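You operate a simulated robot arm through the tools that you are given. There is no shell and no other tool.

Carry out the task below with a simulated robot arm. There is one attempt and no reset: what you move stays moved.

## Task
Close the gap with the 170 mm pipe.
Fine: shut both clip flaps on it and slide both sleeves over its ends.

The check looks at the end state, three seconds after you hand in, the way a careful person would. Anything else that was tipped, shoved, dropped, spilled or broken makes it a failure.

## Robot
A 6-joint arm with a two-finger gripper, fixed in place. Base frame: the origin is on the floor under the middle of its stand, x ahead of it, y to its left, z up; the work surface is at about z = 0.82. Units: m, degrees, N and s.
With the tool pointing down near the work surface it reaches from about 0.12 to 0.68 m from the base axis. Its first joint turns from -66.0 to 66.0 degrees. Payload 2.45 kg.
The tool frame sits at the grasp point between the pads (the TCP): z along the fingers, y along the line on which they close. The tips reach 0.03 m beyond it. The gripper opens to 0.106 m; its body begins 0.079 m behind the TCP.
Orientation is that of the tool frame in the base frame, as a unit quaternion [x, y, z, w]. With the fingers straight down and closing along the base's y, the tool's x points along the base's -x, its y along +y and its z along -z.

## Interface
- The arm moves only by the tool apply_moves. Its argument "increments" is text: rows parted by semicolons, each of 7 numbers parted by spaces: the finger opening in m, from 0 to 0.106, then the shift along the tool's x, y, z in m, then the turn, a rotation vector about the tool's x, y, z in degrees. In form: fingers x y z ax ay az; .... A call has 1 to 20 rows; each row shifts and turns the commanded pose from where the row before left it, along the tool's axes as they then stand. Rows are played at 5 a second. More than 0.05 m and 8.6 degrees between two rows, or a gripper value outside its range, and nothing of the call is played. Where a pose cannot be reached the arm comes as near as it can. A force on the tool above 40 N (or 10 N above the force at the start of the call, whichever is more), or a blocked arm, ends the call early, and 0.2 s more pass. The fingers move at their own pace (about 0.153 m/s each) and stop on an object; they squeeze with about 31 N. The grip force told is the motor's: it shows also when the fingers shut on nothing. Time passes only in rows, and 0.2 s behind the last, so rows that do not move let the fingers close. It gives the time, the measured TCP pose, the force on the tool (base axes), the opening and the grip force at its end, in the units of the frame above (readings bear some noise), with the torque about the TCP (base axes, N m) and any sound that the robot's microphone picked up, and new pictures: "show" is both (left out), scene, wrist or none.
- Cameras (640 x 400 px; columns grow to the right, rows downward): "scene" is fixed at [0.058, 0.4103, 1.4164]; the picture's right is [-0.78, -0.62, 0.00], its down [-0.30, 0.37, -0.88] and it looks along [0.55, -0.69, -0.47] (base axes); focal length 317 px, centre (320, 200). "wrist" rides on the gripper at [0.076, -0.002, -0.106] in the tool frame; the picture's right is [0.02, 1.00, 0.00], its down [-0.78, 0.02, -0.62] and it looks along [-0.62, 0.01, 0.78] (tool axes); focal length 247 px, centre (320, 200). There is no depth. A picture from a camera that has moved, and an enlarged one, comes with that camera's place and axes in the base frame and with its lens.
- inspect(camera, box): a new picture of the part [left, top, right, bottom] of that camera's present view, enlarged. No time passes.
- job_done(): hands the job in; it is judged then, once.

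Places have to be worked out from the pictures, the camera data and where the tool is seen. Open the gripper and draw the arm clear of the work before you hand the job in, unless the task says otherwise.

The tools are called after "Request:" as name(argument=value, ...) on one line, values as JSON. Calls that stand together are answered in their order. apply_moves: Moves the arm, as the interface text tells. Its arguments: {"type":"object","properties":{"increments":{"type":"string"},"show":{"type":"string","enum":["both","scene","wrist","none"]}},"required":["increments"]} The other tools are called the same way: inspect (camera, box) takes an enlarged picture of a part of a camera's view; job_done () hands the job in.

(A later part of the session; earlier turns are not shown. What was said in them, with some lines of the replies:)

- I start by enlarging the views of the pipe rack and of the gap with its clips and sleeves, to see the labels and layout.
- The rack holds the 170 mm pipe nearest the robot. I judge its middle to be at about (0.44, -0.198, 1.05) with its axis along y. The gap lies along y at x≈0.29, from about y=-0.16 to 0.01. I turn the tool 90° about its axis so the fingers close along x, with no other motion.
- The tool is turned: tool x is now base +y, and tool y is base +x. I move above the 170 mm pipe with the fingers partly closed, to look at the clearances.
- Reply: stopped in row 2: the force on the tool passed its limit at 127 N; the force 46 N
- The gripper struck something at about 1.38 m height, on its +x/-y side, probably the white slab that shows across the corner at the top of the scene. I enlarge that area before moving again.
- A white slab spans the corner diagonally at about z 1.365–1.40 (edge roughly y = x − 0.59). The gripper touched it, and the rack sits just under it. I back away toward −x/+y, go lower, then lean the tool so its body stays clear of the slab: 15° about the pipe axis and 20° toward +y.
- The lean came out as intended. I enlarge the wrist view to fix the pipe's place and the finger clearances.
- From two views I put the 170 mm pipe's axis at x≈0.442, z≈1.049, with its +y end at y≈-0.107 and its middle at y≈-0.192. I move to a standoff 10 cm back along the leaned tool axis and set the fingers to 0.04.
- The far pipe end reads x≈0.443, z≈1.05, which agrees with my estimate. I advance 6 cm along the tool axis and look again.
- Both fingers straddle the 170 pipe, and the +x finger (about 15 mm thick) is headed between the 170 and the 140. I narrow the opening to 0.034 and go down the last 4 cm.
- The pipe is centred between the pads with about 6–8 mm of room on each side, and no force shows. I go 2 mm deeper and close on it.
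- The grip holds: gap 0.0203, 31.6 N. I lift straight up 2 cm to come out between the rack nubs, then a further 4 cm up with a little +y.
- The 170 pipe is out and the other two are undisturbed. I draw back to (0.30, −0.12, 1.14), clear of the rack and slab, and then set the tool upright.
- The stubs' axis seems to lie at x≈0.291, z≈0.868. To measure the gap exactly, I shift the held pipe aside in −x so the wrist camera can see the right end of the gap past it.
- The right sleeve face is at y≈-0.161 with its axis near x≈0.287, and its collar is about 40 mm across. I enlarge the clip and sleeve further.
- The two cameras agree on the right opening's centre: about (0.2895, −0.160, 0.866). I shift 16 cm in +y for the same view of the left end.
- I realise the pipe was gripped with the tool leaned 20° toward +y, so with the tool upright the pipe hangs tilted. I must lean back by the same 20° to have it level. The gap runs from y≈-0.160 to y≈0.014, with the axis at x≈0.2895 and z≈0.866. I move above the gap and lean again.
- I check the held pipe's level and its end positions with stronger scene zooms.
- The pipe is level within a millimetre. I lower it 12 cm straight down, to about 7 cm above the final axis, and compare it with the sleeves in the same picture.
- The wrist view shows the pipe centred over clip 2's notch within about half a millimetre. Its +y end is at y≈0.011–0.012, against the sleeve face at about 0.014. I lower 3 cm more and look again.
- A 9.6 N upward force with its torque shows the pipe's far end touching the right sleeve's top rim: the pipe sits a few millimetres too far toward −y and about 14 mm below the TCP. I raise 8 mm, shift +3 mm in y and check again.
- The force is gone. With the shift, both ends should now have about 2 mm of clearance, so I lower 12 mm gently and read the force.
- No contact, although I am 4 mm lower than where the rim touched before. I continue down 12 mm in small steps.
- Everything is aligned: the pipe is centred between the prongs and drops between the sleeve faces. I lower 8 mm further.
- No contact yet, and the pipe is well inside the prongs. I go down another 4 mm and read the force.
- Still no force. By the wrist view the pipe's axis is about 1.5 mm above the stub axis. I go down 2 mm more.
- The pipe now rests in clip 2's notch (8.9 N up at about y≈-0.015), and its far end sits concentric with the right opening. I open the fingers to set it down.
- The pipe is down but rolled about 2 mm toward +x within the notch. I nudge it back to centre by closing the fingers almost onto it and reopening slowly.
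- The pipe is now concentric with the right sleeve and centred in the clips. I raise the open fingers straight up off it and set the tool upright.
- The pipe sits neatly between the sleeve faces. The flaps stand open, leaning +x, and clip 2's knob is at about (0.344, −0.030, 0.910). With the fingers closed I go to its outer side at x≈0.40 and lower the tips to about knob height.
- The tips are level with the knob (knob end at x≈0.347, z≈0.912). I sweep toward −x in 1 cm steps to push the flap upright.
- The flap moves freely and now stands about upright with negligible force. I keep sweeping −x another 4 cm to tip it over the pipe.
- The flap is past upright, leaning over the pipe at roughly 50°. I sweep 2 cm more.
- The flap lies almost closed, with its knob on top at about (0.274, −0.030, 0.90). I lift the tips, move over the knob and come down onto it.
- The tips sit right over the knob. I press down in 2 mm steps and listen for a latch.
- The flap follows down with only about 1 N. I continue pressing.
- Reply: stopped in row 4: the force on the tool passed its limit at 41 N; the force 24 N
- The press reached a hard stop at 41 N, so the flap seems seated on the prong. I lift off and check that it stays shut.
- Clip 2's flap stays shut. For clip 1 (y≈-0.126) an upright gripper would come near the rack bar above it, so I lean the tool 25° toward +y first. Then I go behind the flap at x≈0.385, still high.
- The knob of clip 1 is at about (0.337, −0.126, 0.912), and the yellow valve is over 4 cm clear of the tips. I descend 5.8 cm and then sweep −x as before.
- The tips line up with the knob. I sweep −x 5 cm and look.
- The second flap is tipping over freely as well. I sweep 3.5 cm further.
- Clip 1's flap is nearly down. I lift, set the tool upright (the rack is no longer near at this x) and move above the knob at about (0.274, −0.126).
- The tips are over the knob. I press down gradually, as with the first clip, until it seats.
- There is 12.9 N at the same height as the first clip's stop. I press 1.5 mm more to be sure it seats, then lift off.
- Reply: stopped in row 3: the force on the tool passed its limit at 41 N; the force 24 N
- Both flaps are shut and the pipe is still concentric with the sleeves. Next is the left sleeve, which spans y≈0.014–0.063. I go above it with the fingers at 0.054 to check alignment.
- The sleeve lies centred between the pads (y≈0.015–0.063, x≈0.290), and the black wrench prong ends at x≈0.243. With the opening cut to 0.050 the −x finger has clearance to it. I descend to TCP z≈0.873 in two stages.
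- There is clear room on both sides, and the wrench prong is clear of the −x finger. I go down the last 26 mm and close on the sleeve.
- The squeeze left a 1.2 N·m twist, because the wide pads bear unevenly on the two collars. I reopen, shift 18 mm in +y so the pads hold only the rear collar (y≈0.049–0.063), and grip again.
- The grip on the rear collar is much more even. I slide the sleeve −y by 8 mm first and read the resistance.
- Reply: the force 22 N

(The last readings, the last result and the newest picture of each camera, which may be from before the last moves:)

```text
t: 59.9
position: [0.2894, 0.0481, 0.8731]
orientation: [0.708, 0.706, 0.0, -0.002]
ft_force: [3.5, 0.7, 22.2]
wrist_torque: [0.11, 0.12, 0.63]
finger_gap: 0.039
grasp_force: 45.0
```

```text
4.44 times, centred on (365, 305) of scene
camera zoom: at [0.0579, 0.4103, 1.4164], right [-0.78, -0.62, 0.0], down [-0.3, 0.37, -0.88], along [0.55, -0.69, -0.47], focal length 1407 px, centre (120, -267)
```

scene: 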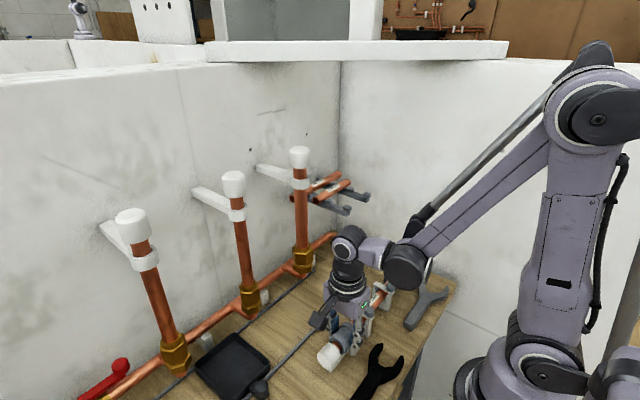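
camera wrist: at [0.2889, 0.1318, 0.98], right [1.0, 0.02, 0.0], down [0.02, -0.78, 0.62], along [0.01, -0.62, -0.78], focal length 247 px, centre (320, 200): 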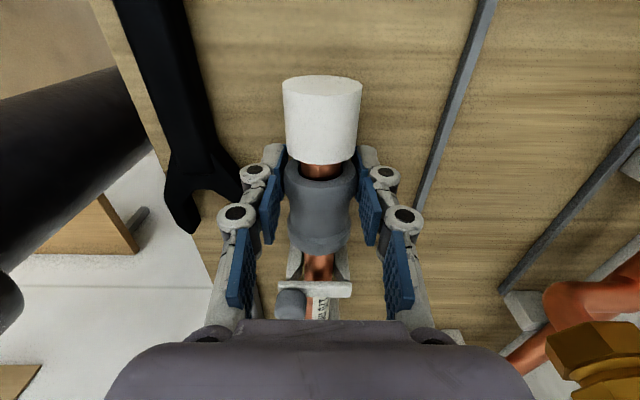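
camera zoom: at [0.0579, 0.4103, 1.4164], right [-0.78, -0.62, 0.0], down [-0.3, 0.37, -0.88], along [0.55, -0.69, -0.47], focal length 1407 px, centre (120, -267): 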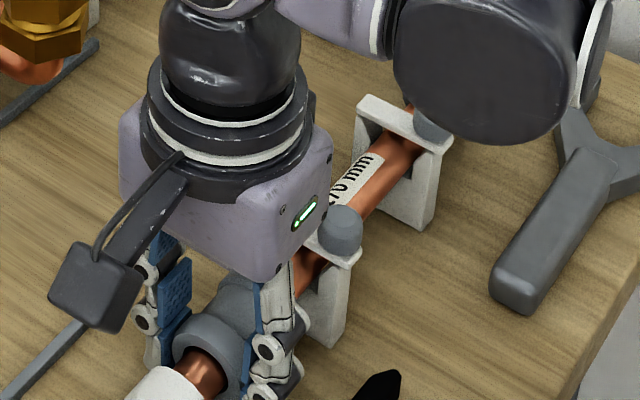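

The sleeve slides along with the grip, but there is a 22 N vertical load because the pads bear near their knuckle, above the sleeve's axis. I reopen, go 6 mm lower and regrip with the axis mid-pad.

Request:
apply_moves(increments="0.042 0 0 0 0 0 0; 0.049 0 0 0 0 0 0; 0.049 0 0 0.003 0 0 0; 0.049 0 0 0.003 0 0 0; 0.049 0 0 0 0 0 0; 0.044 0 0 0 0 0 0; 0.041 0 0 0 0 0 0; 0.036 0 0 0 0 0 0; 0.036 0 0 0 0 0 0", show="wrist")

Request:
inspect(camera="wrist", box=[220, 40, 420, 240])

```text
t: 61.9
position: [0.2897, 0.0483, 0.867]
orientation: [0.707, 0.707, 0.0, -0.001]
ft_force: [8.5, -0.4, -1.0]
wrist_torque: [0.08, -0.03, 0.45]
finger_gap: 0.039
grasp_force: 44.8
camera wrist: at [0.2887, 0.1243, 0.9741], right [1.0, 0.02, 0.0], down [0.02, -0.78, 0.62], along [0.01, -0.62, -0.78], focal length 247 px, centre (320, 200)
```

wrist: 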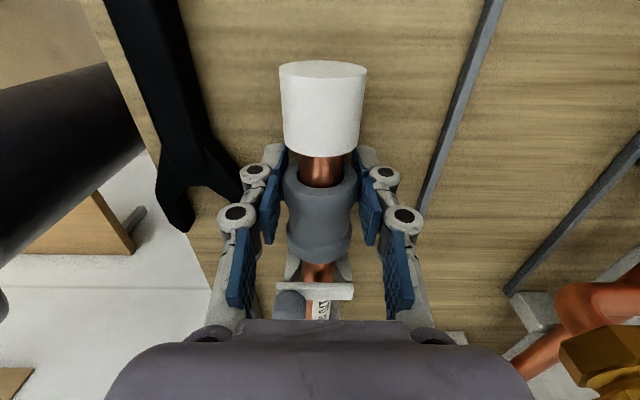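

```text
2.00 times, centred on (320, 140) of wrist
camera zoom: at [0.2887, 0.1243, 0.9741], right [1.0, 0.02, 0.0], down [0.02, -0.78, 0.62], along [0.01, -0.62, -0.78], focal length 494 px, centre (320, 320)
```

zoom: 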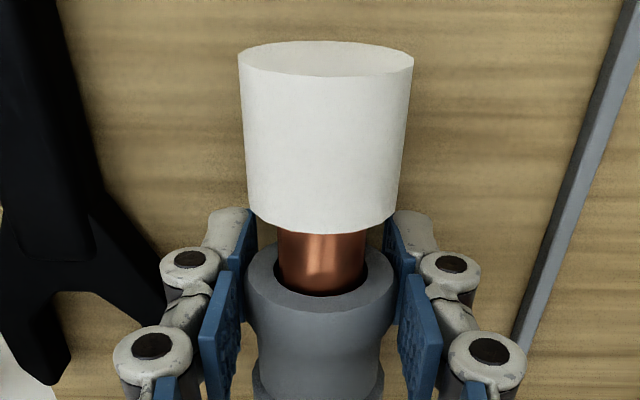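

The vertical load is gone. I slide the sleeve on, another 9 mm, easing 0.5 mm toward +x, and read again.

Request:
apply_moves(increments="0.036 -0.003 0.0005 0 0 0 0; 0.036 -0.003 0 0 0 0 0; 0.036 -0.003 0 0 0 0 0; 0.036 0 0 0 0 0 0", show="none")

Request:
inspect(camera="wrist", box=[220, 40, 420, 240])

Request:
inspect(camera="scene", box=[325, 260, 425, 360])

```text
t: 62.9
position: [0.2901, 0.0398, 0.8676]
orientation: [0.708, 0.706, 0.001, -0.001]
ft_force: [8.5, 1.4, -1.8]
wrist_torque: [0.28, 0.0, 0.65]
finger_gap: 0.0388
grasp_force: 44.9
```

```text
2.00 times, centred on (320, 140) of wrist
camera zoom: at [0.2889, 0.1151, 0.974], right [1.0, 0.02, 0.0], down [0.02, -0.78, 0.62], along [0.01, -0.62, -0.78], focal length 494 px, centre (320, 320)
```

zoom: 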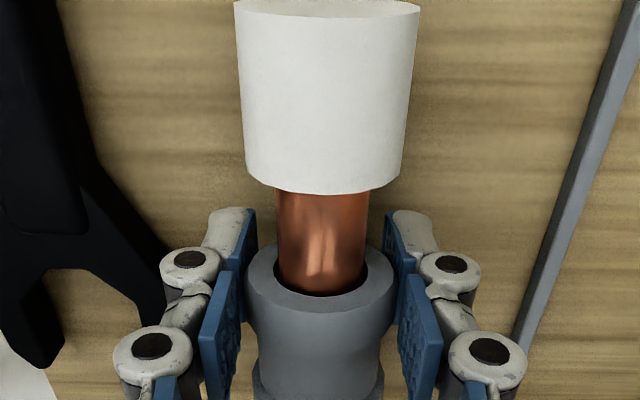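

```text
4.00 times, centred on (375, 310) of scene
camera zoom: at [0.0582, 0.4103, 1.4164], right [-0.78, -0.62, 0.0], down [-0.3, 0.37, -0.88], along [0.55, -0.69, -0.47], focal length 1267 px, centre (100, -240)
```

zoom: 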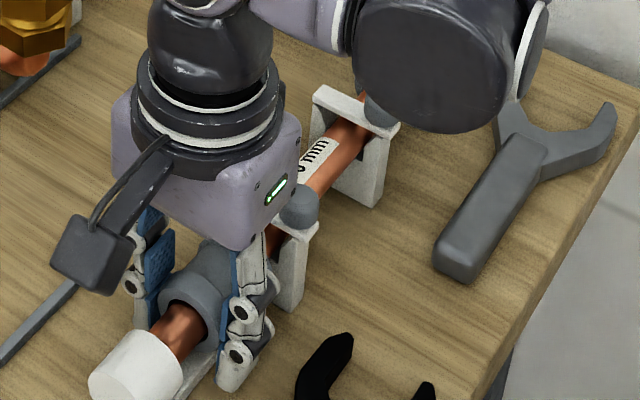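

It slides smoothly. The sleeve has travelled about 17 mm. I move it 9 mm further, so the joint near y≈0.013 is mid-sleeve.

Request:
apply_moves(increments="0.036 -0.003 0 0 0 0 0; 0.036 -0.003 0 0 0 0 0; 0.036 -0.003 0 0 0 0 0; 0.036 0 0 0 0 0 0", show="none")

Request:
inspect(camera="wrist", box=[220, 40, 420, 320])

Request:
inspect(camera="scene", box=[325, 260, 425, 360])

```text
t: 63.9
position: [0.2902, 0.0312, 0.8673]
orientation: [0.709, 0.705, 0.0, -0.002]
ft_force: [7.4, 0.3, -3.9]
wrist_torque: [0.29, 0.05, 0.5]
finger_gap: 0.039
grasp_force: 45.2
```

```text
1.43 times, centred on (320, 180) of wrist
camera zoom: at [0.2889, 0.1062, 0.9738], right [1.0, 0.02, 0.0], down [0.02, -0.78, 0.62], along [0.01, -0.62, -0.78], focal length 353 px, centre (320, 229)
```

zoom: 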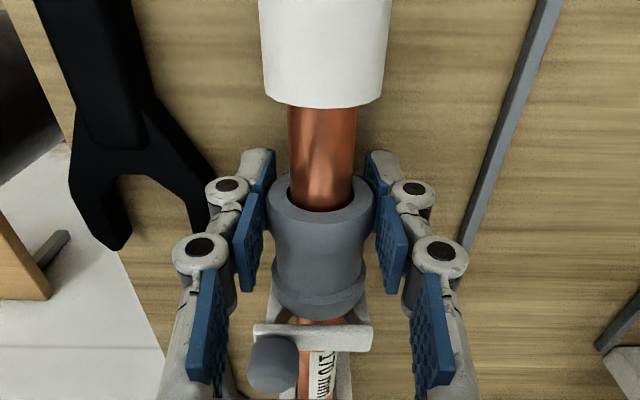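

```text
4.00 times, centred on (375, 310) of scene
camera zoom: at [0.0582, 0.4103, 1.4164], right [-0.78, -0.62, 0.0], down [-0.3, 0.37, -0.88], along [0.55, -0.69, -0.47], focal length 1267 px, centre (100, -240)
```

zoom: 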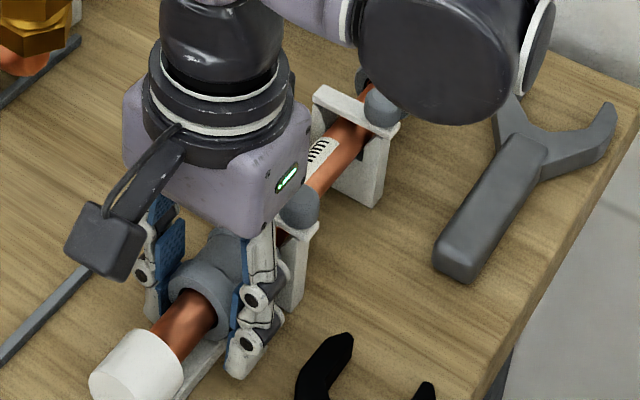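

The left sleeve covers the joint: its front edge is at y≈-0.008 and its rear at about 0.040. I move it 3 mm more to centre it on the joint, then release and lift away.

Request:
apply_moves(increments="0.036 -0.003 0 0 0 0 0; 0.036 0 0 0 0 0 0; 0.042 0 0 0 0 0 0; 0.05 0 0 0 0 0 0; 0.05 0 0 0 0 0 0; 0.05 0 0 -0.02 0 0 0; 0.05 0 0 -0.03 0 0 0; 0.05 0 0 -0.04 0 0 0; 0.05 0 0 -0.04 0 0 0; 0.05 0 0 0 0 0 0")

Request:
inspect(camera="wrist", box=[220, 0, 420, 240])

Request:
inspect(camera="scene", box=[325, 260, 425, 380])

```text
t: 66.0
position: [0.2903, 0.028, 0.9986]
orientation: [0.708, 0.706, 0.0, -0.002]
ft_force: [0.0, 0.0, 0.0]
wrist_torque: [-0.01, -0.02, -0.02]
finger_gap: 0.05
grasp_force: 0.0
camera wrist: at [0.2888, 0.1025, 1.1051], right [1.0, 0.02, 0.0], down [0.02, -0.78, 0.62], along [0.01, -0.62, -0.78], focal length 247 px, centre (320, 200)
```

scene: 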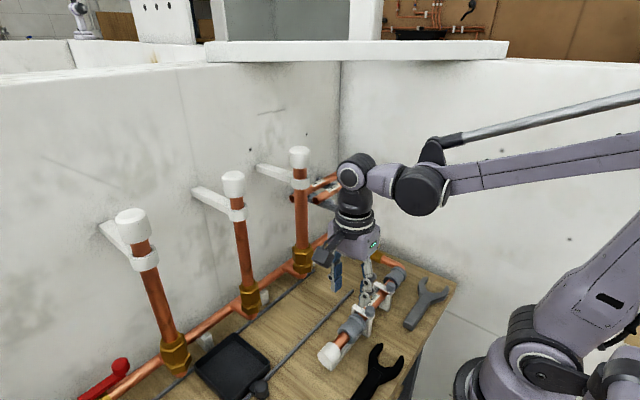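
wrist: 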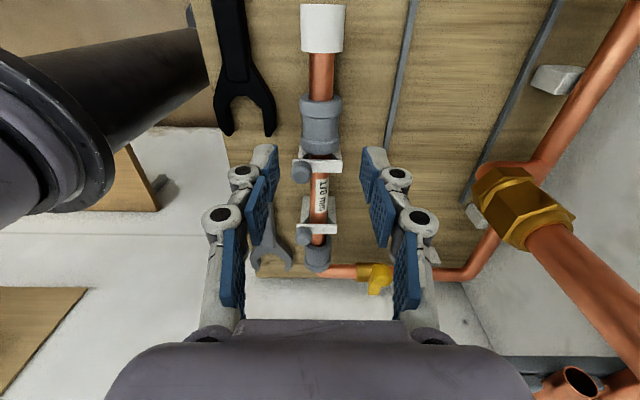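

```text
1.67 times, centred on (320, 120) of wrist
camera zoom: at [0.2888, 0.1025, 1.1051], right [1.0, 0.02, 0.0], down [0.02, -0.78, 0.62], along [0.01, -0.62, -0.78], focal length 412 px, centre (320, 333)
```

zoom: 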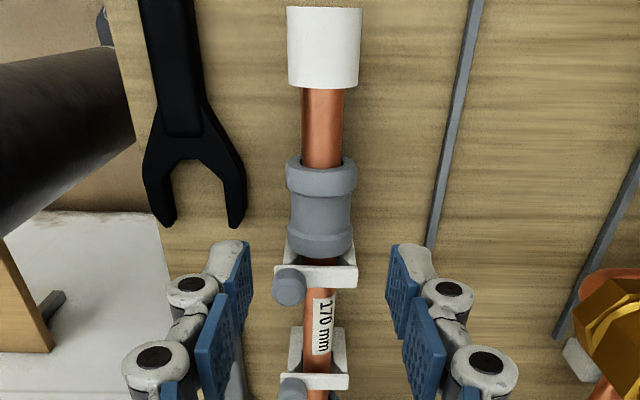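

```text
3.33 times, centred on (375, 320) of scene
camera zoom: at [0.058, 0.4103, 1.4164], right [-0.78, -0.62, 0.0], down [-0.3, 0.37, -0.88], along [0.55, -0.69, -0.47], focal length 1056 px, centre (137, -200)
```

zoom: 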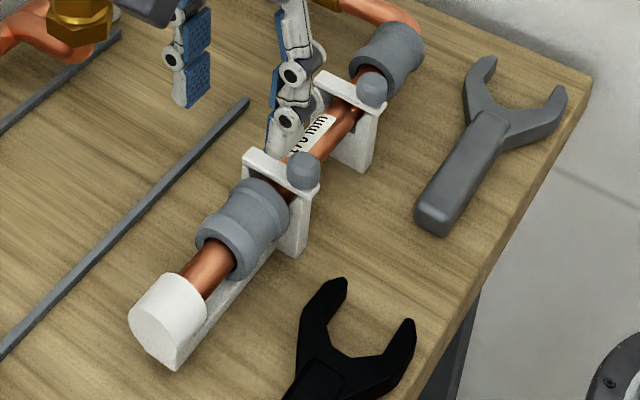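

The left sleeve sits evenly over the joint. Now I go to the right sleeve (y≈-0.209 to −0.160). I will hold its rear collar around y≈-0.198, and first hover above it to check.

Request:
apply_moves(increments="0.05 -0.045 -0.0005 0 0 0 0; 0.05 -0.045 0 0 0 0 0; 0.05 -0.045 0 0 0 0 0; 0.05 -0.045 0 0 0 0 0; 0.05 -0.046 0 0 0 0 0; 0.05 0 0 0.04 0 0 0; 0.05 0 0 0 0 0 0; 0.05 0 0 0 0 0 0")

Request:
inspect(camera="wrist", box=[220, 0, 440, 200])

Request:
inspect(camera="scene", box=[325, 215, 445, 335])

```text
t: 67.8
position: [0.2877, -0.1987, 0.9576]
orientation: [0.708, 0.706, 0.0, -0.001]
ft_force: [0.1, 0.1, -0.4]
wrist_torque: [0.02, -0.04, -0.04]
finger_gap: 0.0497
grasp_force: 0.1
camera wrist: at [0.2875, -0.1235, 1.0643], right [1.0, 0.02, 0.0], down [0.02, -0.78, 0.62], along [0.01, -0.62, -0.78], focal length 247 px, centre (320, 200)
```

scene: 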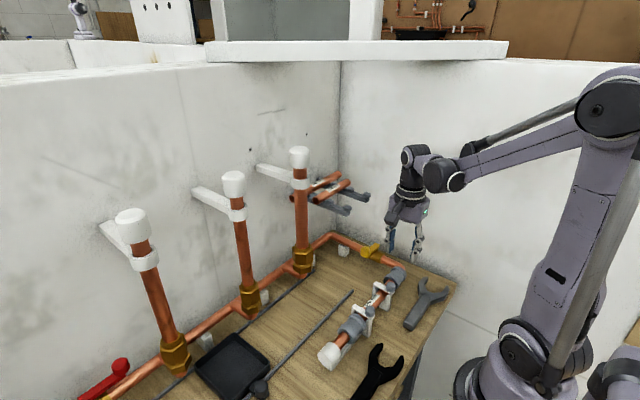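
wrist: 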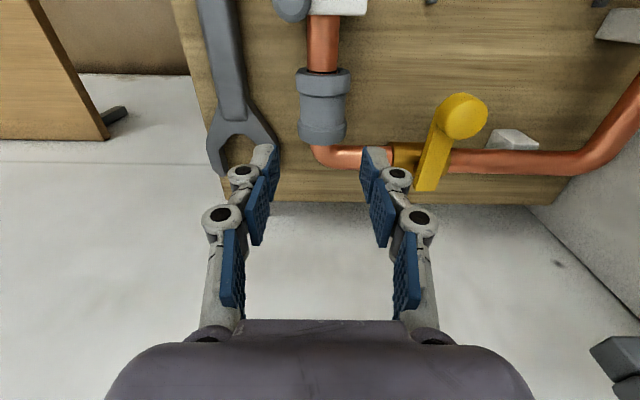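

```text
2.00 times, centred on (330, 100) of wrist
camera zoom: at [0.2875, -0.1235, 1.0643], right [1.0, 0.02, 0.0], down [0.02, -0.78, 0.62], along [0.01, -0.62, -0.78], focal length 494 px, centre (300, 400)
```

zoom: 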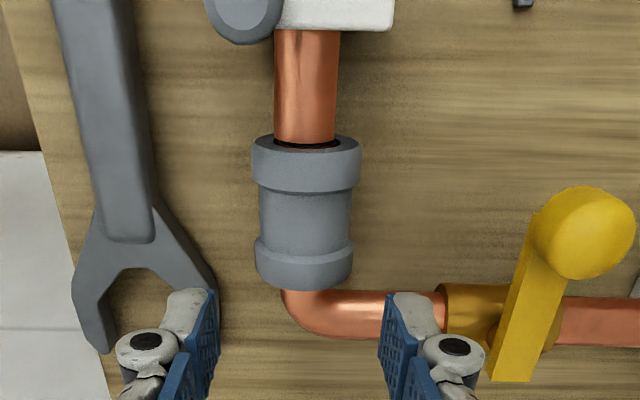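

```text
3.33 times, centred on (385, 275) of scene
camera zoom: at [0.058, 0.4103, 1.4164], right [-0.78, -0.62, 0.0], down [-0.3, 0.37, -0.88], along [0.55, -0.69, -0.47], focal length 1056 px, centre (103, -50)
```

zoom: 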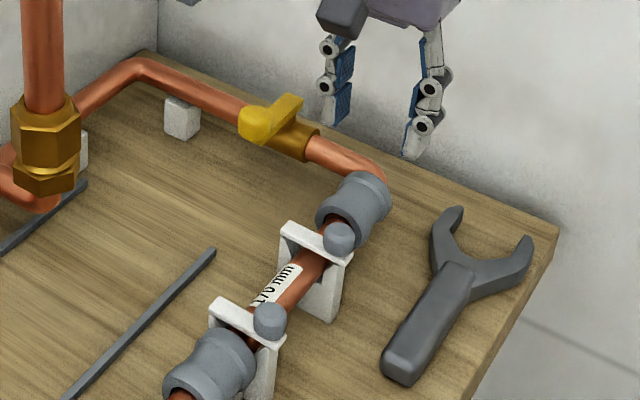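

The right sleeve reads y≈-0.2096 to −0.161 with its axis at x≈0.290, and its rear collar lies at about −0.21 to −0.193. The fingers will clear both the elbow and the wrench prong. I shift +1 mm in x and descend in stages.

Request:
apply_moves(increments="0.05 0.0007 0.0009 0.03 0 0 0; 0.05 0 0 0.03 0 0 0; 0.05 0 0 0.01 0 0 0; 0.05 0 0 0 0 0 0", show="wrist")

Request:
inspect(camera="wrist", box=[220, 0, 440, 220])

Request:
inspect(camera="scene", box=[345, 230, 445, 330])

```text
t: 68.8
position: [0.2892, -0.1981, 0.8869]
orientation: [0.708, 0.706, -0.001, -0.002]
ft_force: [0.9, -0.2, -0.3]
wrist_torque: [-0.01, 0.02, 0.02]
finger_gap: 0.05
grasp_force: 0.1
camera wrist: at [0.2886, -0.1227, 0.9941], right [1.0, 0.02, 0.0], down [0.02, -0.78, 0.62], along [0.01, -0.62, -0.78], focal length 247 px, centre (320, 200)
```

wrist: 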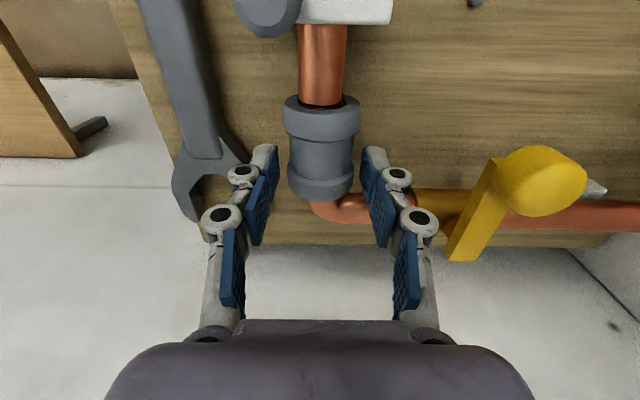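

```text
1.82 times, centred on (330, 110) of wrist
camera zoom: at [0.2886, -0.1227, 0.9941], right [1.0, 0.02, 0.0], down [0.02, -0.78, 0.62], along [0.01, -0.62, -0.78], focal length 449 px, centre (302, 364)
```

zoom: 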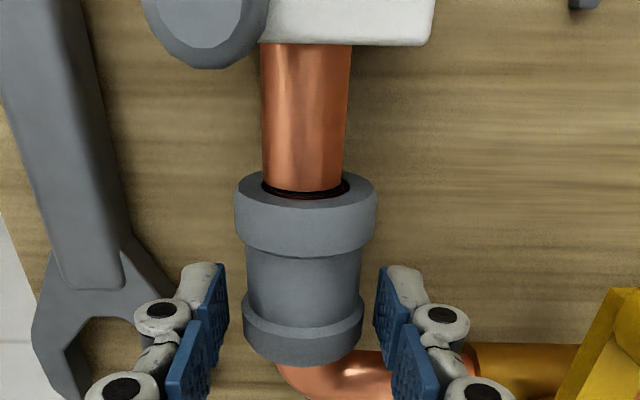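

```text
4.00 times, centred on (395, 280) of scene
camera zoom: at [0.058, 0.4103, 1.4164], right [-0.78, -0.62, 0.0], down [-0.3, 0.37, -0.88], along [0.55, -0.69, -0.47], focal length 1267 px, centre (20, -120)
```

zoom: 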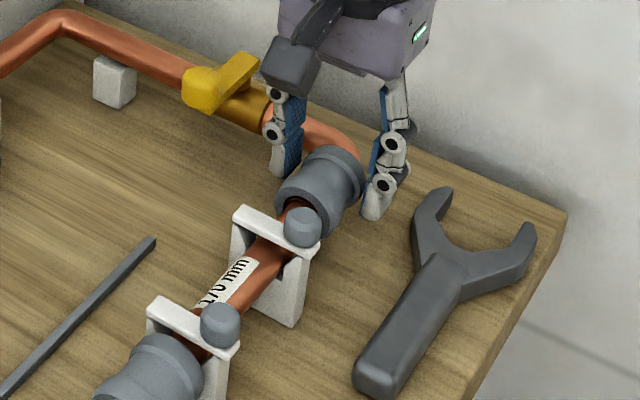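

Clearances look fine on both sides. I descend the last 2 cm and close on the rear collar.

Request:
apply_moves(increments="0.05 0 0 0.01 0 0 0; 0.05 0 0 0.01 0 0 0; 0.05 0 0 0 0 0 0; 0.044 0 0 0 0 0 0; 0.041 0 0 0 0 0 0; 0.036 0 0 0 0 0 0; 0.036 0 0 0 0 0 0", show="wrist")

Request:
inspect(camera="wrist", box=[220, 20, 420, 240])

Request:
inspect(camera="scene", box=[345, 230, 445, 330])

```text
t: 70.5
position: [0.2899, -0.1984, 0.8667]
orientation: [0.708, 0.706, -0.001, -0.001]
ft_force: [2.1, 0.2, -11.3]
wrist_torque: [-0.16, 0.15, 1.05]
finger_gap: 0.0385
grasp_force: 44.9
camera wrist: at [0.2887, -0.1222, 0.9733], right [1.0, 0.02, 0.0], down [0.02, -0.78, 0.62], along [0.01, -0.62, -0.78], focal length 247 px, centre (320, 200)
```

wrist: 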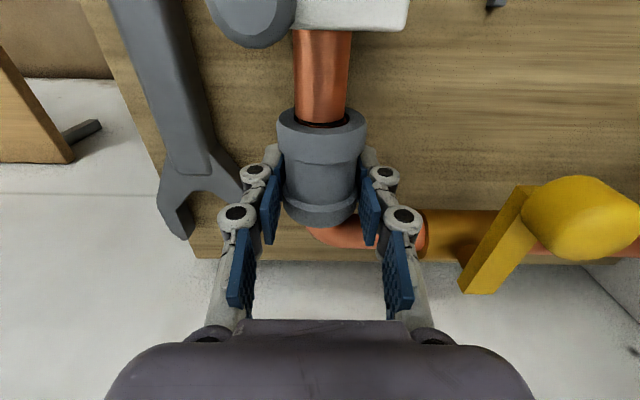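

```text
1.82 times, centred on (320, 130) of wrist
camera zoom: at [0.2887, -0.1222, 0.9733], right [1.0, 0.02, 0.0], down [0.02, -0.78, 0.62], along [0.01, -0.62, -0.78], focal length 449 px, centre (320, 327)
```

zoom: 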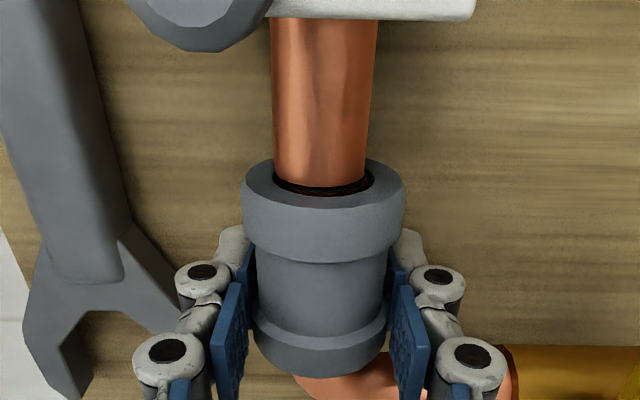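

```text
4.00 times, centred on (395, 280) of scene
camera zoom: at [0.0582, 0.4103, 1.4164], right [-0.78, -0.62, 0.0], down [-0.3, 0.37, -0.88], along [0.55, -0.69, -0.47], focal length 1267 px, centre (20, -120)
```

zoom: 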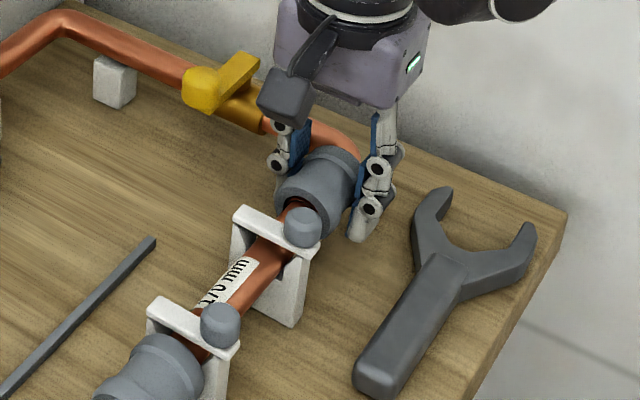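

The grip holds but with about 1 N·m of twist and −11 N vertical. I reopen, raise 1.5 mm, shift 2 mm toward the collar's middle, correct the small yaw, and grip again.

Request:
apply_moves(increments="0.044 0 0 0 0 0 0; 0.05 0 0 0 0 0 0; 0.05 -0.002 0 -0.0015 0 0 -0.25; 0.05 0 0 0 0 0 0; 0.044 0 0 0 0 0 0; 0.041 0 0 0 0 0 0; 0.036 0 0 0 0 0 0; 0.036 0 0 0 0 0 0", show="none")

Request:
inspect(camera="wrist", box=[220, 20, 420, 240])

```text
t: 72.2
position: [0.2897, -0.1987, 0.8683]
orientation: [0.707, 0.707, 0.0, -0.002]
ft_force: [4.6, 0.8, 7.2]
wrist_torque: [0.08, 0.01, -0.44]
finger_gap: 0.0385
grasp_force: 45.3
```

```text
1.82 times, centred on (320, 130) of wrist
camera zoom: at [0.2885, -0.1243, 0.9752], right [1.0, 0.02, 0.0], down [0.02, -0.78, 0.62], along [0.01, -0.62, -0.78], focal length 449 px, centre (320, 327)
```

zoom: 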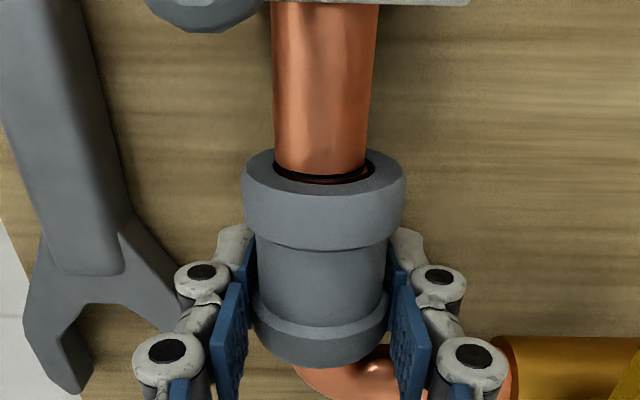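

The loads are now small (−0.44 N·m, 7 N). I slide the sleeve +y by 6 mm and check.

Request:
apply_moves(increments="0.036 0.003 0 0 0 0 0; 0.036 0.003 0 0 0 0 0; 0.036 0 0 0 0 0 0", show="none")

Request:
inspect(camera="wrist", box=[220, 20, 420, 240])

Request:
inspect(camera="scene", box=[345, 230, 445, 330])

```text
t: 73.0
position: [0.2896, -0.1927, 0.8678]
orientation: [0.707, 0.707, -0.001, 0.0]
ft_force: [7.5, 0.6, 5.5]
wrist_torque: [-0.18, -0.01, -0.76]
finger_gap: 0.0388
grasp_force: 44.7
```

```text
1.82 times, centred on (320, 130) of wrist
camera zoom: at [0.2885, -0.1182, 0.9751], right [1.0, 0.02, 0.0], down [0.02, -0.78, 0.62], along [0.01, -0.62, -0.78], focal length 449 px, centre (320, 327)
```

zoom: 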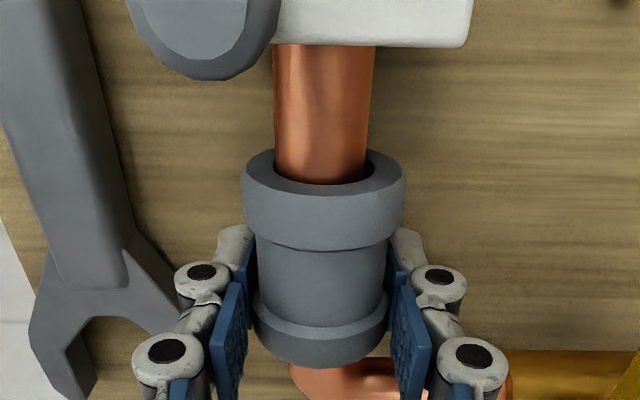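

```text
4.00 times, centred on (395, 280) of scene
camera zoom: at [0.0581, 0.4104, 1.4164], right [-0.78, -0.62, 0.0], down [-0.3, 0.37, -0.88], along [0.55, -0.69, -0.47], focal length 1267 px, centre (20, -120)
```

zoom: 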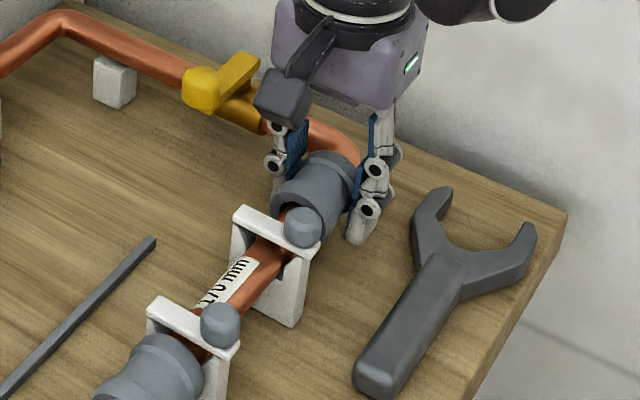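

The sleeve has begun to run over the pipe's end. I slide 9 mm more.

Request:
apply_moves(increments="0.036 0.003 0.0003 0 0 0 0; 0.036 0.003 0 0 0 0 0; 0.036 0.003 0 0 0 0 0; 0.036 0 0 0 0 0 0", show="none")

Request:
inspect(camera="wrist", box=[220, 0, 420, 240])

Request:
inspect(camera="scene", box=[345, 230, 445, 330])

```text
t: 74.0
position: [0.2899, -0.1832, 0.8683]
orientation: [0.706, 0.708, 0.0, -0.002]
ft_force: [4.2, -0.2, -18.6]
wrist_torque: [-0.41, -0.1, -0.53]
finger_gap: 0.0385
grasp_force: 45.2
```

```text
1.67 times, centred on (320, 120) of wrist
camera zoom: at [0.2886, -0.1093, 0.9753], right [1.0, 0.02, 0.0], down [0.02, -0.78, 0.62], along [0.01, -0.62, -0.78], focal length 412 px, centre (320, 333)
```

zoom: 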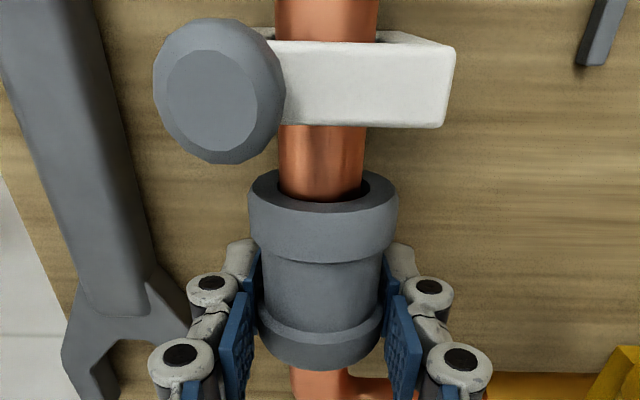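

```text
4.00 times, centred on (395, 280) of scene
camera zoom: at [0.0583, 0.4102, 1.4164], right [-0.78, -0.62, 0.0], down [-0.3, 0.37, -0.88], along [0.55, -0.69, -0.47], focal length 1267 px, centre (20, -120)
```

zoom: 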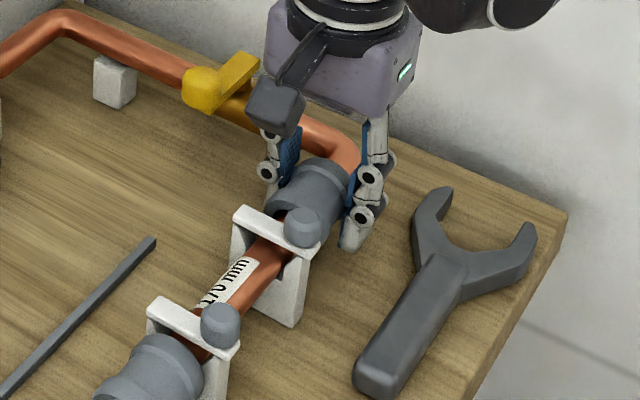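

The sleeve has moved about 15 mm, and the clip's near face is still some 17 mm ahead. A −19 N vertical load says I'm holding it slightly high, so I lower 0.8 mm and slide on 5 mm.

Request:
apply_moves(increments="0.036 0 0 0.0008 0 0 0; 0.036 0.0025 0 0 0 0 0; 0.036 0.0025 0 0 0 0 0; 0.036 0 0 0 0 0 0", show="none")

Request:
inspect(camera="wrist", box=[220, 0, 420, 240])

```text
t: 75.0
position: [0.2904, -0.1787, 0.868]
orientation: [0.706, 0.708, -0.001, -0.002]
ft_force: [0.3, -0.7, 2.4]
wrist_torque: [-0.04, 0.07, -0.62]
finger_gap: 0.0393
grasp_force: 44.7
```

```text
1.67 times, centred on (320, 120) of wrist
camera zoom: at [0.2886, -0.1042, 0.9746], right [1.0, 0.02, 0.0], down [0.02, -0.78, 0.62], along [0.01, -0.62, -0.78], focal length 412 px, centre (320, 333)
```

zoom: 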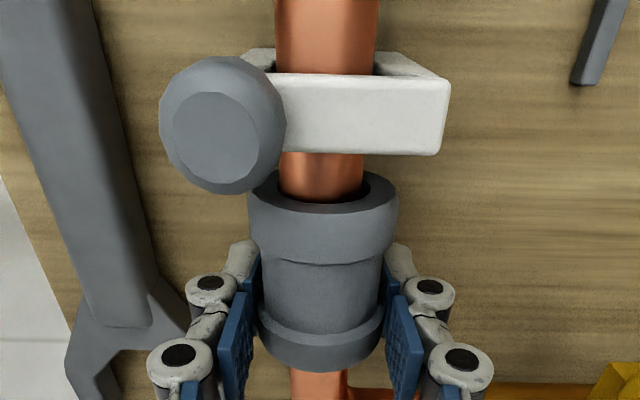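

The load vanished. The sleeve has travelled about 20 mm, so I move 5.5 mm more to centre it over the joint.

Request:
apply_moves(increments="0.036 0.0028 0 0 0 0 0; 0.036 0.0027 0 0 0 0 0; 0.036 0 0 0 0 0 0", show="none")

Request:
inspect(camera="wrist", box=[220, 0, 420, 240])

Request:
inspect(camera="scene", box=[345, 230, 445, 330])

```text
t: 75.8
position: [0.2902, -0.1741, 0.8689]
orientation: [0.707, 0.707, 0.0, -0.001]
ft_force: [-0.9, 0.5, 2.6]
wrist_torque: [-0.1, 0.0, -0.5]
finger_gap: 0.0393
grasp_force: 44.6
```

```text
1.67 times, centred on (320, 120) of wrist
camera zoom: at [0.2886, -0.0988, 0.9746], right [1.0, 0.02, 0.0], down [0.02, -0.78, 0.62], along [0.01, -0.62, -0.78], focal length 412 px, centre (320, 333)
```

zoom: 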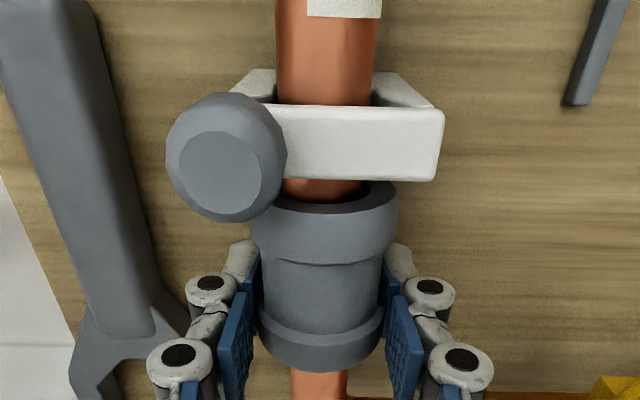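

```text
4.00 times, centred on (395, 280) of scene
camera zoom: at [0.0579, 0.4103, 1.4164], right [-0.78, -0.62, 0.0], down [-0.3, 0.37, -0.88], along [0.55, -0.69, -0.47], focal length 1267 px, centre (20, -120)
```

zoom: 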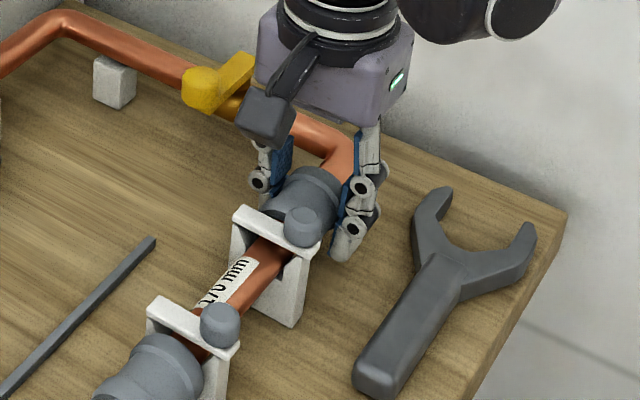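

The front face measures y≈-0.139, so about 22 mm travelled. I add 3.5 mm, then release and lift away.

Request:
apply_moves(increments="0.036 0.0018 0 0 0 0 0; 0.036 0.0017 0 0 0 0 0; 0.036 0 0 0 0 0 0; 0.042 0 0 0 0 0 0; 0.05 0 0 0 0 0 0; 0.05 0 0 0 0 0 0; 0.05 0 0 -0.02 0 0 0; 0.05 0 0 -0.03 0 0 0; 0.05 0.03 0 -0.03 0 0 0; 0.05 0.04 0 -0.03 0 0 0; 0.05 0.04 0 -0.02 0 0 0; 0.05 0 0 0 0 0 0; 0.05 0 0 0 0 0 0")

Request:
inspect(camera="wrist", box=[240, 40, 420, 240])

Request:
inspect(camera="scene", box=[325, 245, 445, 365])

```text
t: 78.7
position: [0.2908, -0.0616, 0.997]
orientation: [0.706, 0.708, 0.0, -0.002]
ft_force: [0.6, -0.8, 0.0]
wrist_torque: [-0.01, 0.0, 0.01]
finger_gap: 0.0504
grasp_force: 0.1
camera wrist: at [0.2894, 0.0152, 1.1036], right [1.0, 0.02, 0.0], down [0.02, -0.78, 0.62], along [0.01, -0.62, -0.78], focal length 247 px, centre (320, 200)
```

scene: 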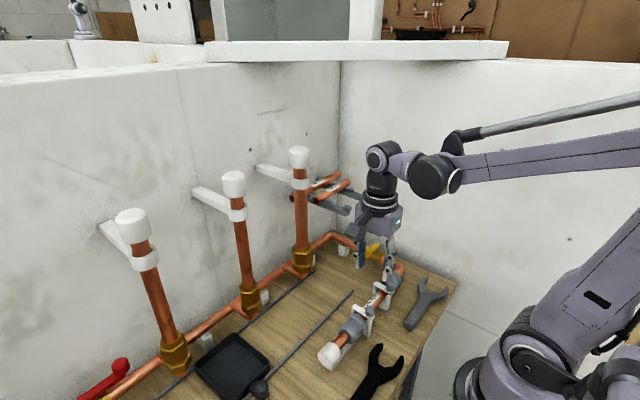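
wrist: 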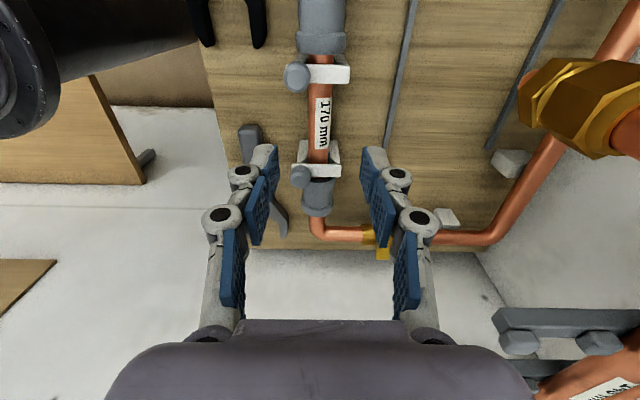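

```text
2.00 times, centred on (330, 140) of wrist
camera zoom: at [0.2894, 0.0152, 1.1036], right [1.0, 0.02, 0.0], down [0.02, -0.78, 0.62], along [0.01, -0.62, -0.78], focal length 494 px, centre (300, 320)
```

zoom: 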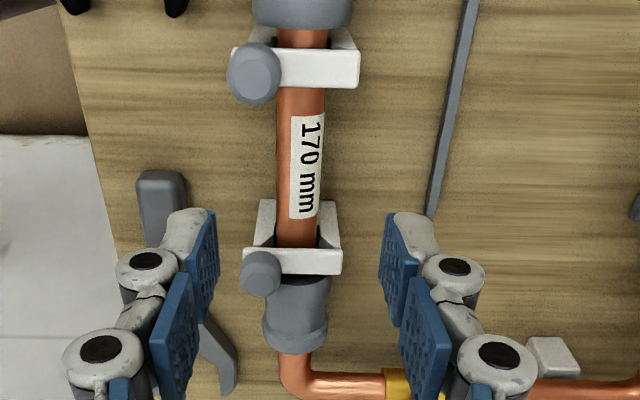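

```text
3.33 times, centred on (385, 305) of scene
camera zoom: at [0.058, 0.4103, 1.4164], right [-0.78, -0.62, 0.0], down [-0.3, 0.37, -0.88], along [0.55, -0.69, -0.47], focal length 1056 px, centre (103, -150)
```

zoom: 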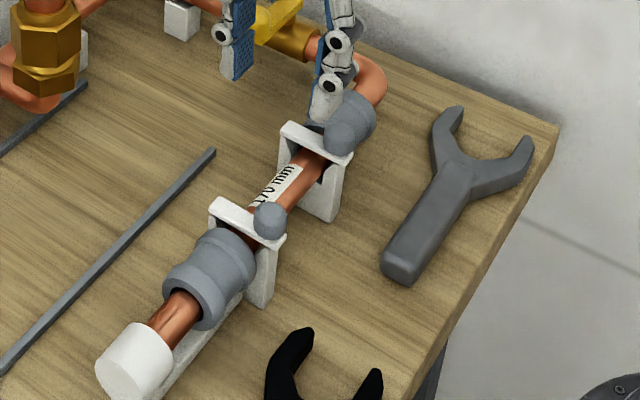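

Both sleeves are over the pipe's ends and both flaps are shut. I draw the arm up and away, then inspect the whole work.

Request:
apply_moves(increments="0.05 0 -0.01 -0.045 0 0 0; 0.05 0.01 -0.02 -0.045 0 0 0; 0.05 0.02 -0.02 -0.04 0 0 0; 0.05 0.03 -0.02 -0.04 0 0 0; 0.05 0.03 -0.02 -0.03 0 0 0; 0.05 0 0 0 0 0 0; 0.05 0 0 0 0 0 0")

Request:
inspect(camera="scene", box=[325, 245, 445, 365])

Request:
inspect(camera="scene", box=[355, 265, 415, 325])

Request:
inspect(camera="wrist", box=[280, 60, 440, 220])

Request:
inspect(camera="scene", box=[230, 130, 400, 260])

```text
refused: row 2 steps farther than a row can; nothing moved
```

```text
3.33 times, centred on (385, 305) of scene
camera zoom: at [0.058, 0.4103, 1.4164], right [-0.78, -0.62, 0.0], down [-0.3, 0.37, -0.88], along [0.55, -0.69, -0.47], focal length 1056 px, centre (103, -150)
```

zoom: 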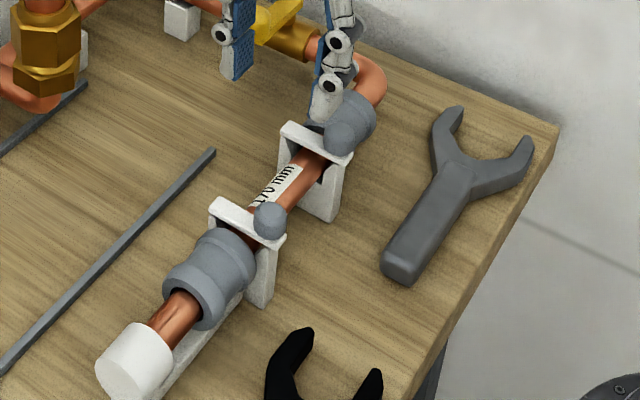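

```text
6.67 times, centred on (385, 295) of scene
camera zoom: at [0.058, 0.4103, 1.4164], right [-0.78, -0.62, 0.0], down [-0.3, 0.37, -0.88], along [0.55, -0.69, -0.47], focal length 2111 px, centre (-113, -433)
```

zoom: 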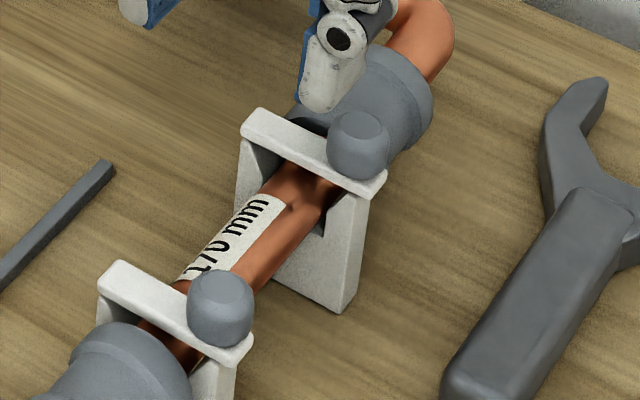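

```text
2.50 times, centred on (360, 140) of wrist
camera zoom: at [0.2894, 0.0152, 1.1036], right [1.0, 0.02, 0.0], down [0.02, -0.78, 0.62], along [0.01, -0.62, -0.78], focal length 617 px, centre (220, 350)
```

zoom: 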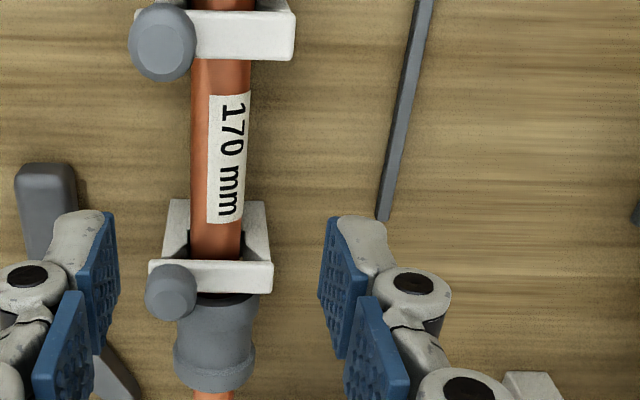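

```text
3.08 times, centred on (315, 195) of scene
camera zoom: at [0.058, 0.4103, 1.4164], right [-0.78, -0.62, 0.0], down [-0.3, 0.37, -0.88], along [0.55, -0.69, -0.47], focal length 974 px, centre (335, 215)
```

zoom: 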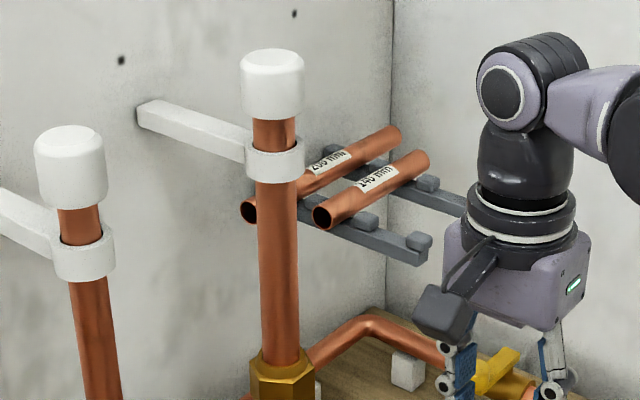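

That call was refused because a row stepped too far. I repeat the retreat with shorter rows.

Request:
apply_moves(increments="0.05 0 0 -0.04 0 0 0; 0.05 0.01 -0.01 -0.04 0 0 0; 0.05 0.02 -0.015 -0.035 0 0 0; 0.05 0.02 -0.02 -0.035 0 0 0; 0.05 0.02 -0.02 -0.03 0 0 0; 0.05 0.02 -0.02 -0.02 0 0 0; 0.05 0 0 0 0 0 0; 0.05 0 0 0 0 0 0")

Request:
inspect(camera="scene", box=[315, 245, 435, 365])

Request:
inspect(camera="scene", box=[355, 255, 415, 315])

Request:
inspect(camera="scene", box=[325, 295, 385, 365])

Request:
inspect(camera="wrist", box=[260, 60, 440, 240])

```text
t: 80.5
position: [0.2061, 0.0287, 1.1982]
orientation: [0.706, 0.708, -0.001, -0.002]
ft_force: [-0.3, -0.7, 0.1]
wrist_torque: [0.0, 0.0, -0.04]
finger_gap: 0.05
grasp_force: 0.1
camera wrist: at [0.2041, 0.1046, 1.3041], right [1.0, 0.02, 0.0], down [0.02, -0.78, 0.62], along [0.01, -0.62, -0.78], focal length 247 px, centre (320, 200)
```

scene: 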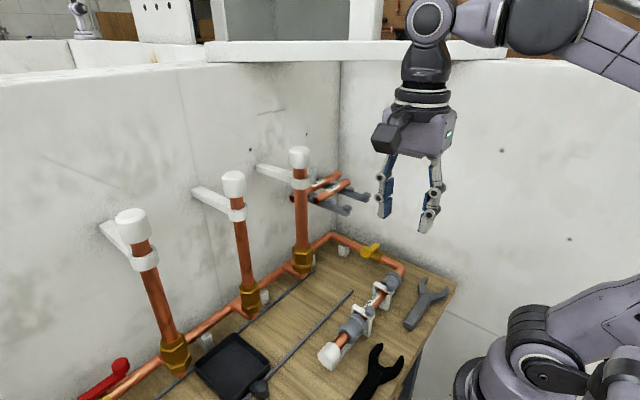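
wrist: 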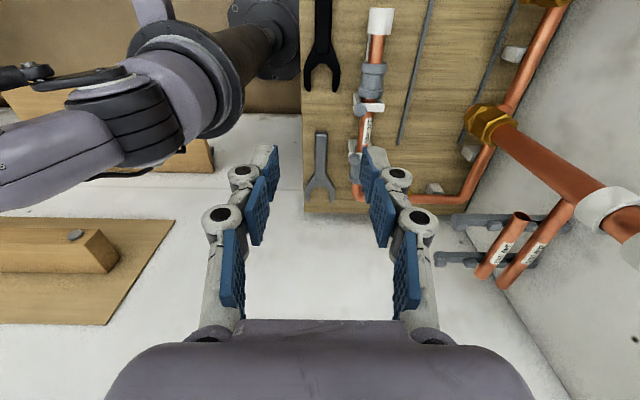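

```text
3.33 times, centred on (375, 305) of scene
camera zoom: at [0.058, 0.4103, 1.4164], right [-0.78, -0.62, 0.0], down [-0.3, 0.37, -0.88], along [0.55, -0.69, -0.47], focal length 1056 px, centre (137, -150)
```

zoom: 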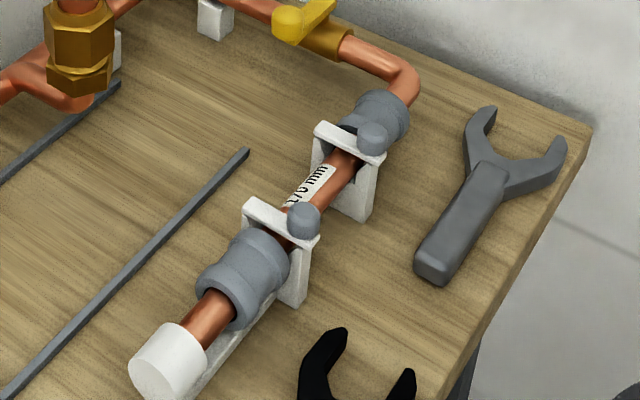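

```text
6.67 times, centred on (385, 285) of scene
camera zoom: at [0.058, 0.4103, 1.4164], right [-0.78, -0.62, 0.0], down [-0.3, 0.37, -0.88], along [0.55, -0.69, -0.47], focal length 2111 px, centre (-113, -367)
```

zoom: 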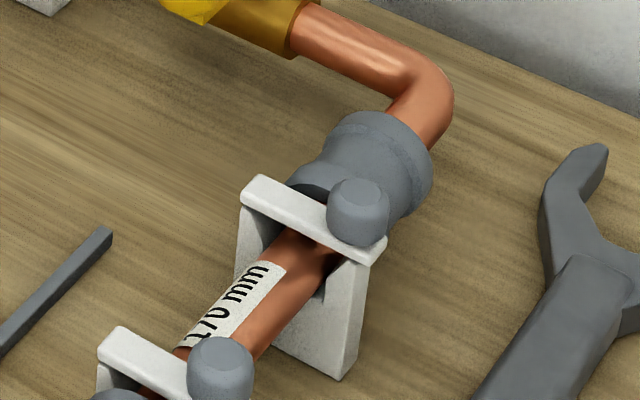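

```text
5.71 times, centred on (355, 330) of scene
camera zoom: at [0.058, 0.4103, 1.4164], right [-0.78, -0.62, 0.0], down [-0.3, 0.37, -0.88], along [0.55, -0.69, -0.47], focal length 1810 px, centre (120, -543)
```

zoom: 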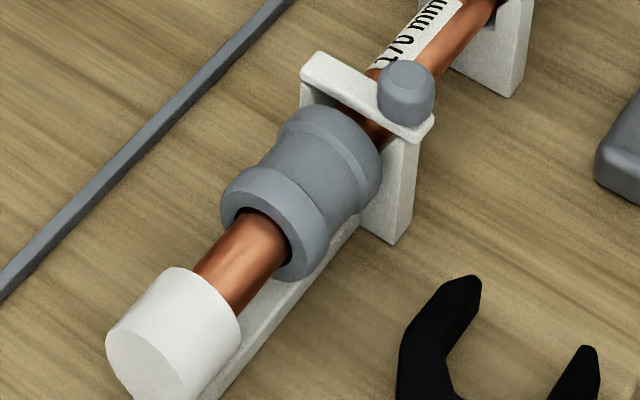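

```text
2.22 times, centred on (350, 150) of wrist
camera zoom: at [0.2041, 0.1046, 1.3041], right [1.0, 0.02, 0.0], down [0.02, -0.78, 0.62], along [0.01, -0.62, -0.78], focal length 549 px, centre (253, 311)
```

zoom: 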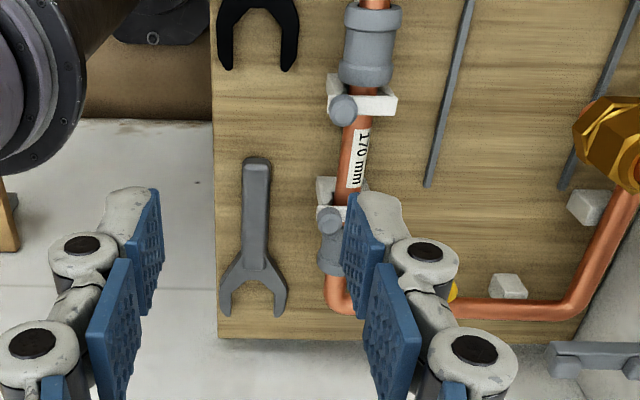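

The pipe lies in both clips with the flaps down, a sleeve covers each joint, and the wrenches, valve, rack pipes and tray are where they were. I open the gripper fully, let a few moments pass and take a last look.

Request:
apply_moves(increments="0.1 0 0 -0.02 0 0 0; 0.1 0 0 -0.02 0 0 0; 0.1 0 0 0 0 0 0; 0.1 0 0 0 0 0 0; 0.1 0 0 0 0 0 0; 0.1 0 0 0 0 0 0", show="scene")

Request:
inspect(camera="scene", box=[315, 245, 435, 365])

```text
t: 81.8
position: [0.2054, 0.0287, 1.2374]
orientation: [0.707, 0.708, -0.001, -0.002]
ft_force: [0.6, -0.5, -0.5]
wrist_torque: [0.01, 0.01, 0.0]
finger_gap: 0.0999
grasp_force: 0.2
```

scene: 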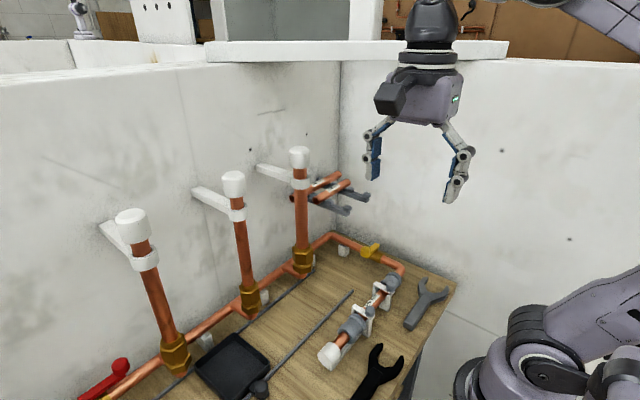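

```text
3.33 times, centred on (375, 305) of scene
camera zoom: at [0.058, 0.4103, 1.4164], right [-0.78, -0.62, 0.0], down [-0.3, 0.37, -0.88], along [0.55, -0.69, -0.47], focal length 1056 px, centre (137, -150)
```

zoom: 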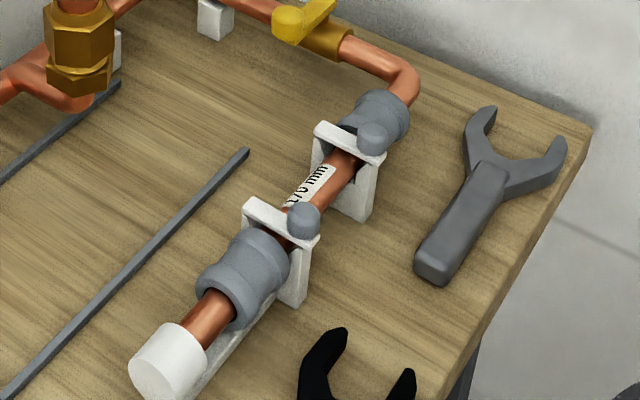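

The state is stable: pipe in place, both flaps shut, both sleeves over its ends, gripper open and clear of the work. I hand the job in.

Request:
job_done()

```text
The job is handed in.
```

The 170 mm pipe is in the gap. Both clip flaps are shut on it, and a sleeve covers each end. I handed the job in without seeing the check's result.

- **Pipe:** it sits in both clips, and was lined up with the stubs at either end before the sleeves went on.
- **Flaps:** I pressed each one down to a firm stop at about 41 N. Both stayed shut after I lifted off, though I heard no latch click.
- **Sleeves:** I slid each one about 25–28 mm by my measurements. Each joint is roughly mid-sleeve, with some 20 mm over the pipe.
- **Contacts on the way:** early on, the gripper hit the white slab across the wall corner (127 N peak), and I backed off. While lowering the pipe, its end touched the right sleeve's rim with about 10 N. I saw no damage from either.
- **Surroundings:** the other two pipes, both wrenches, the valve and the tray look undisturbed in the last pictures.

The gripper is open and the arm is clear of the work.
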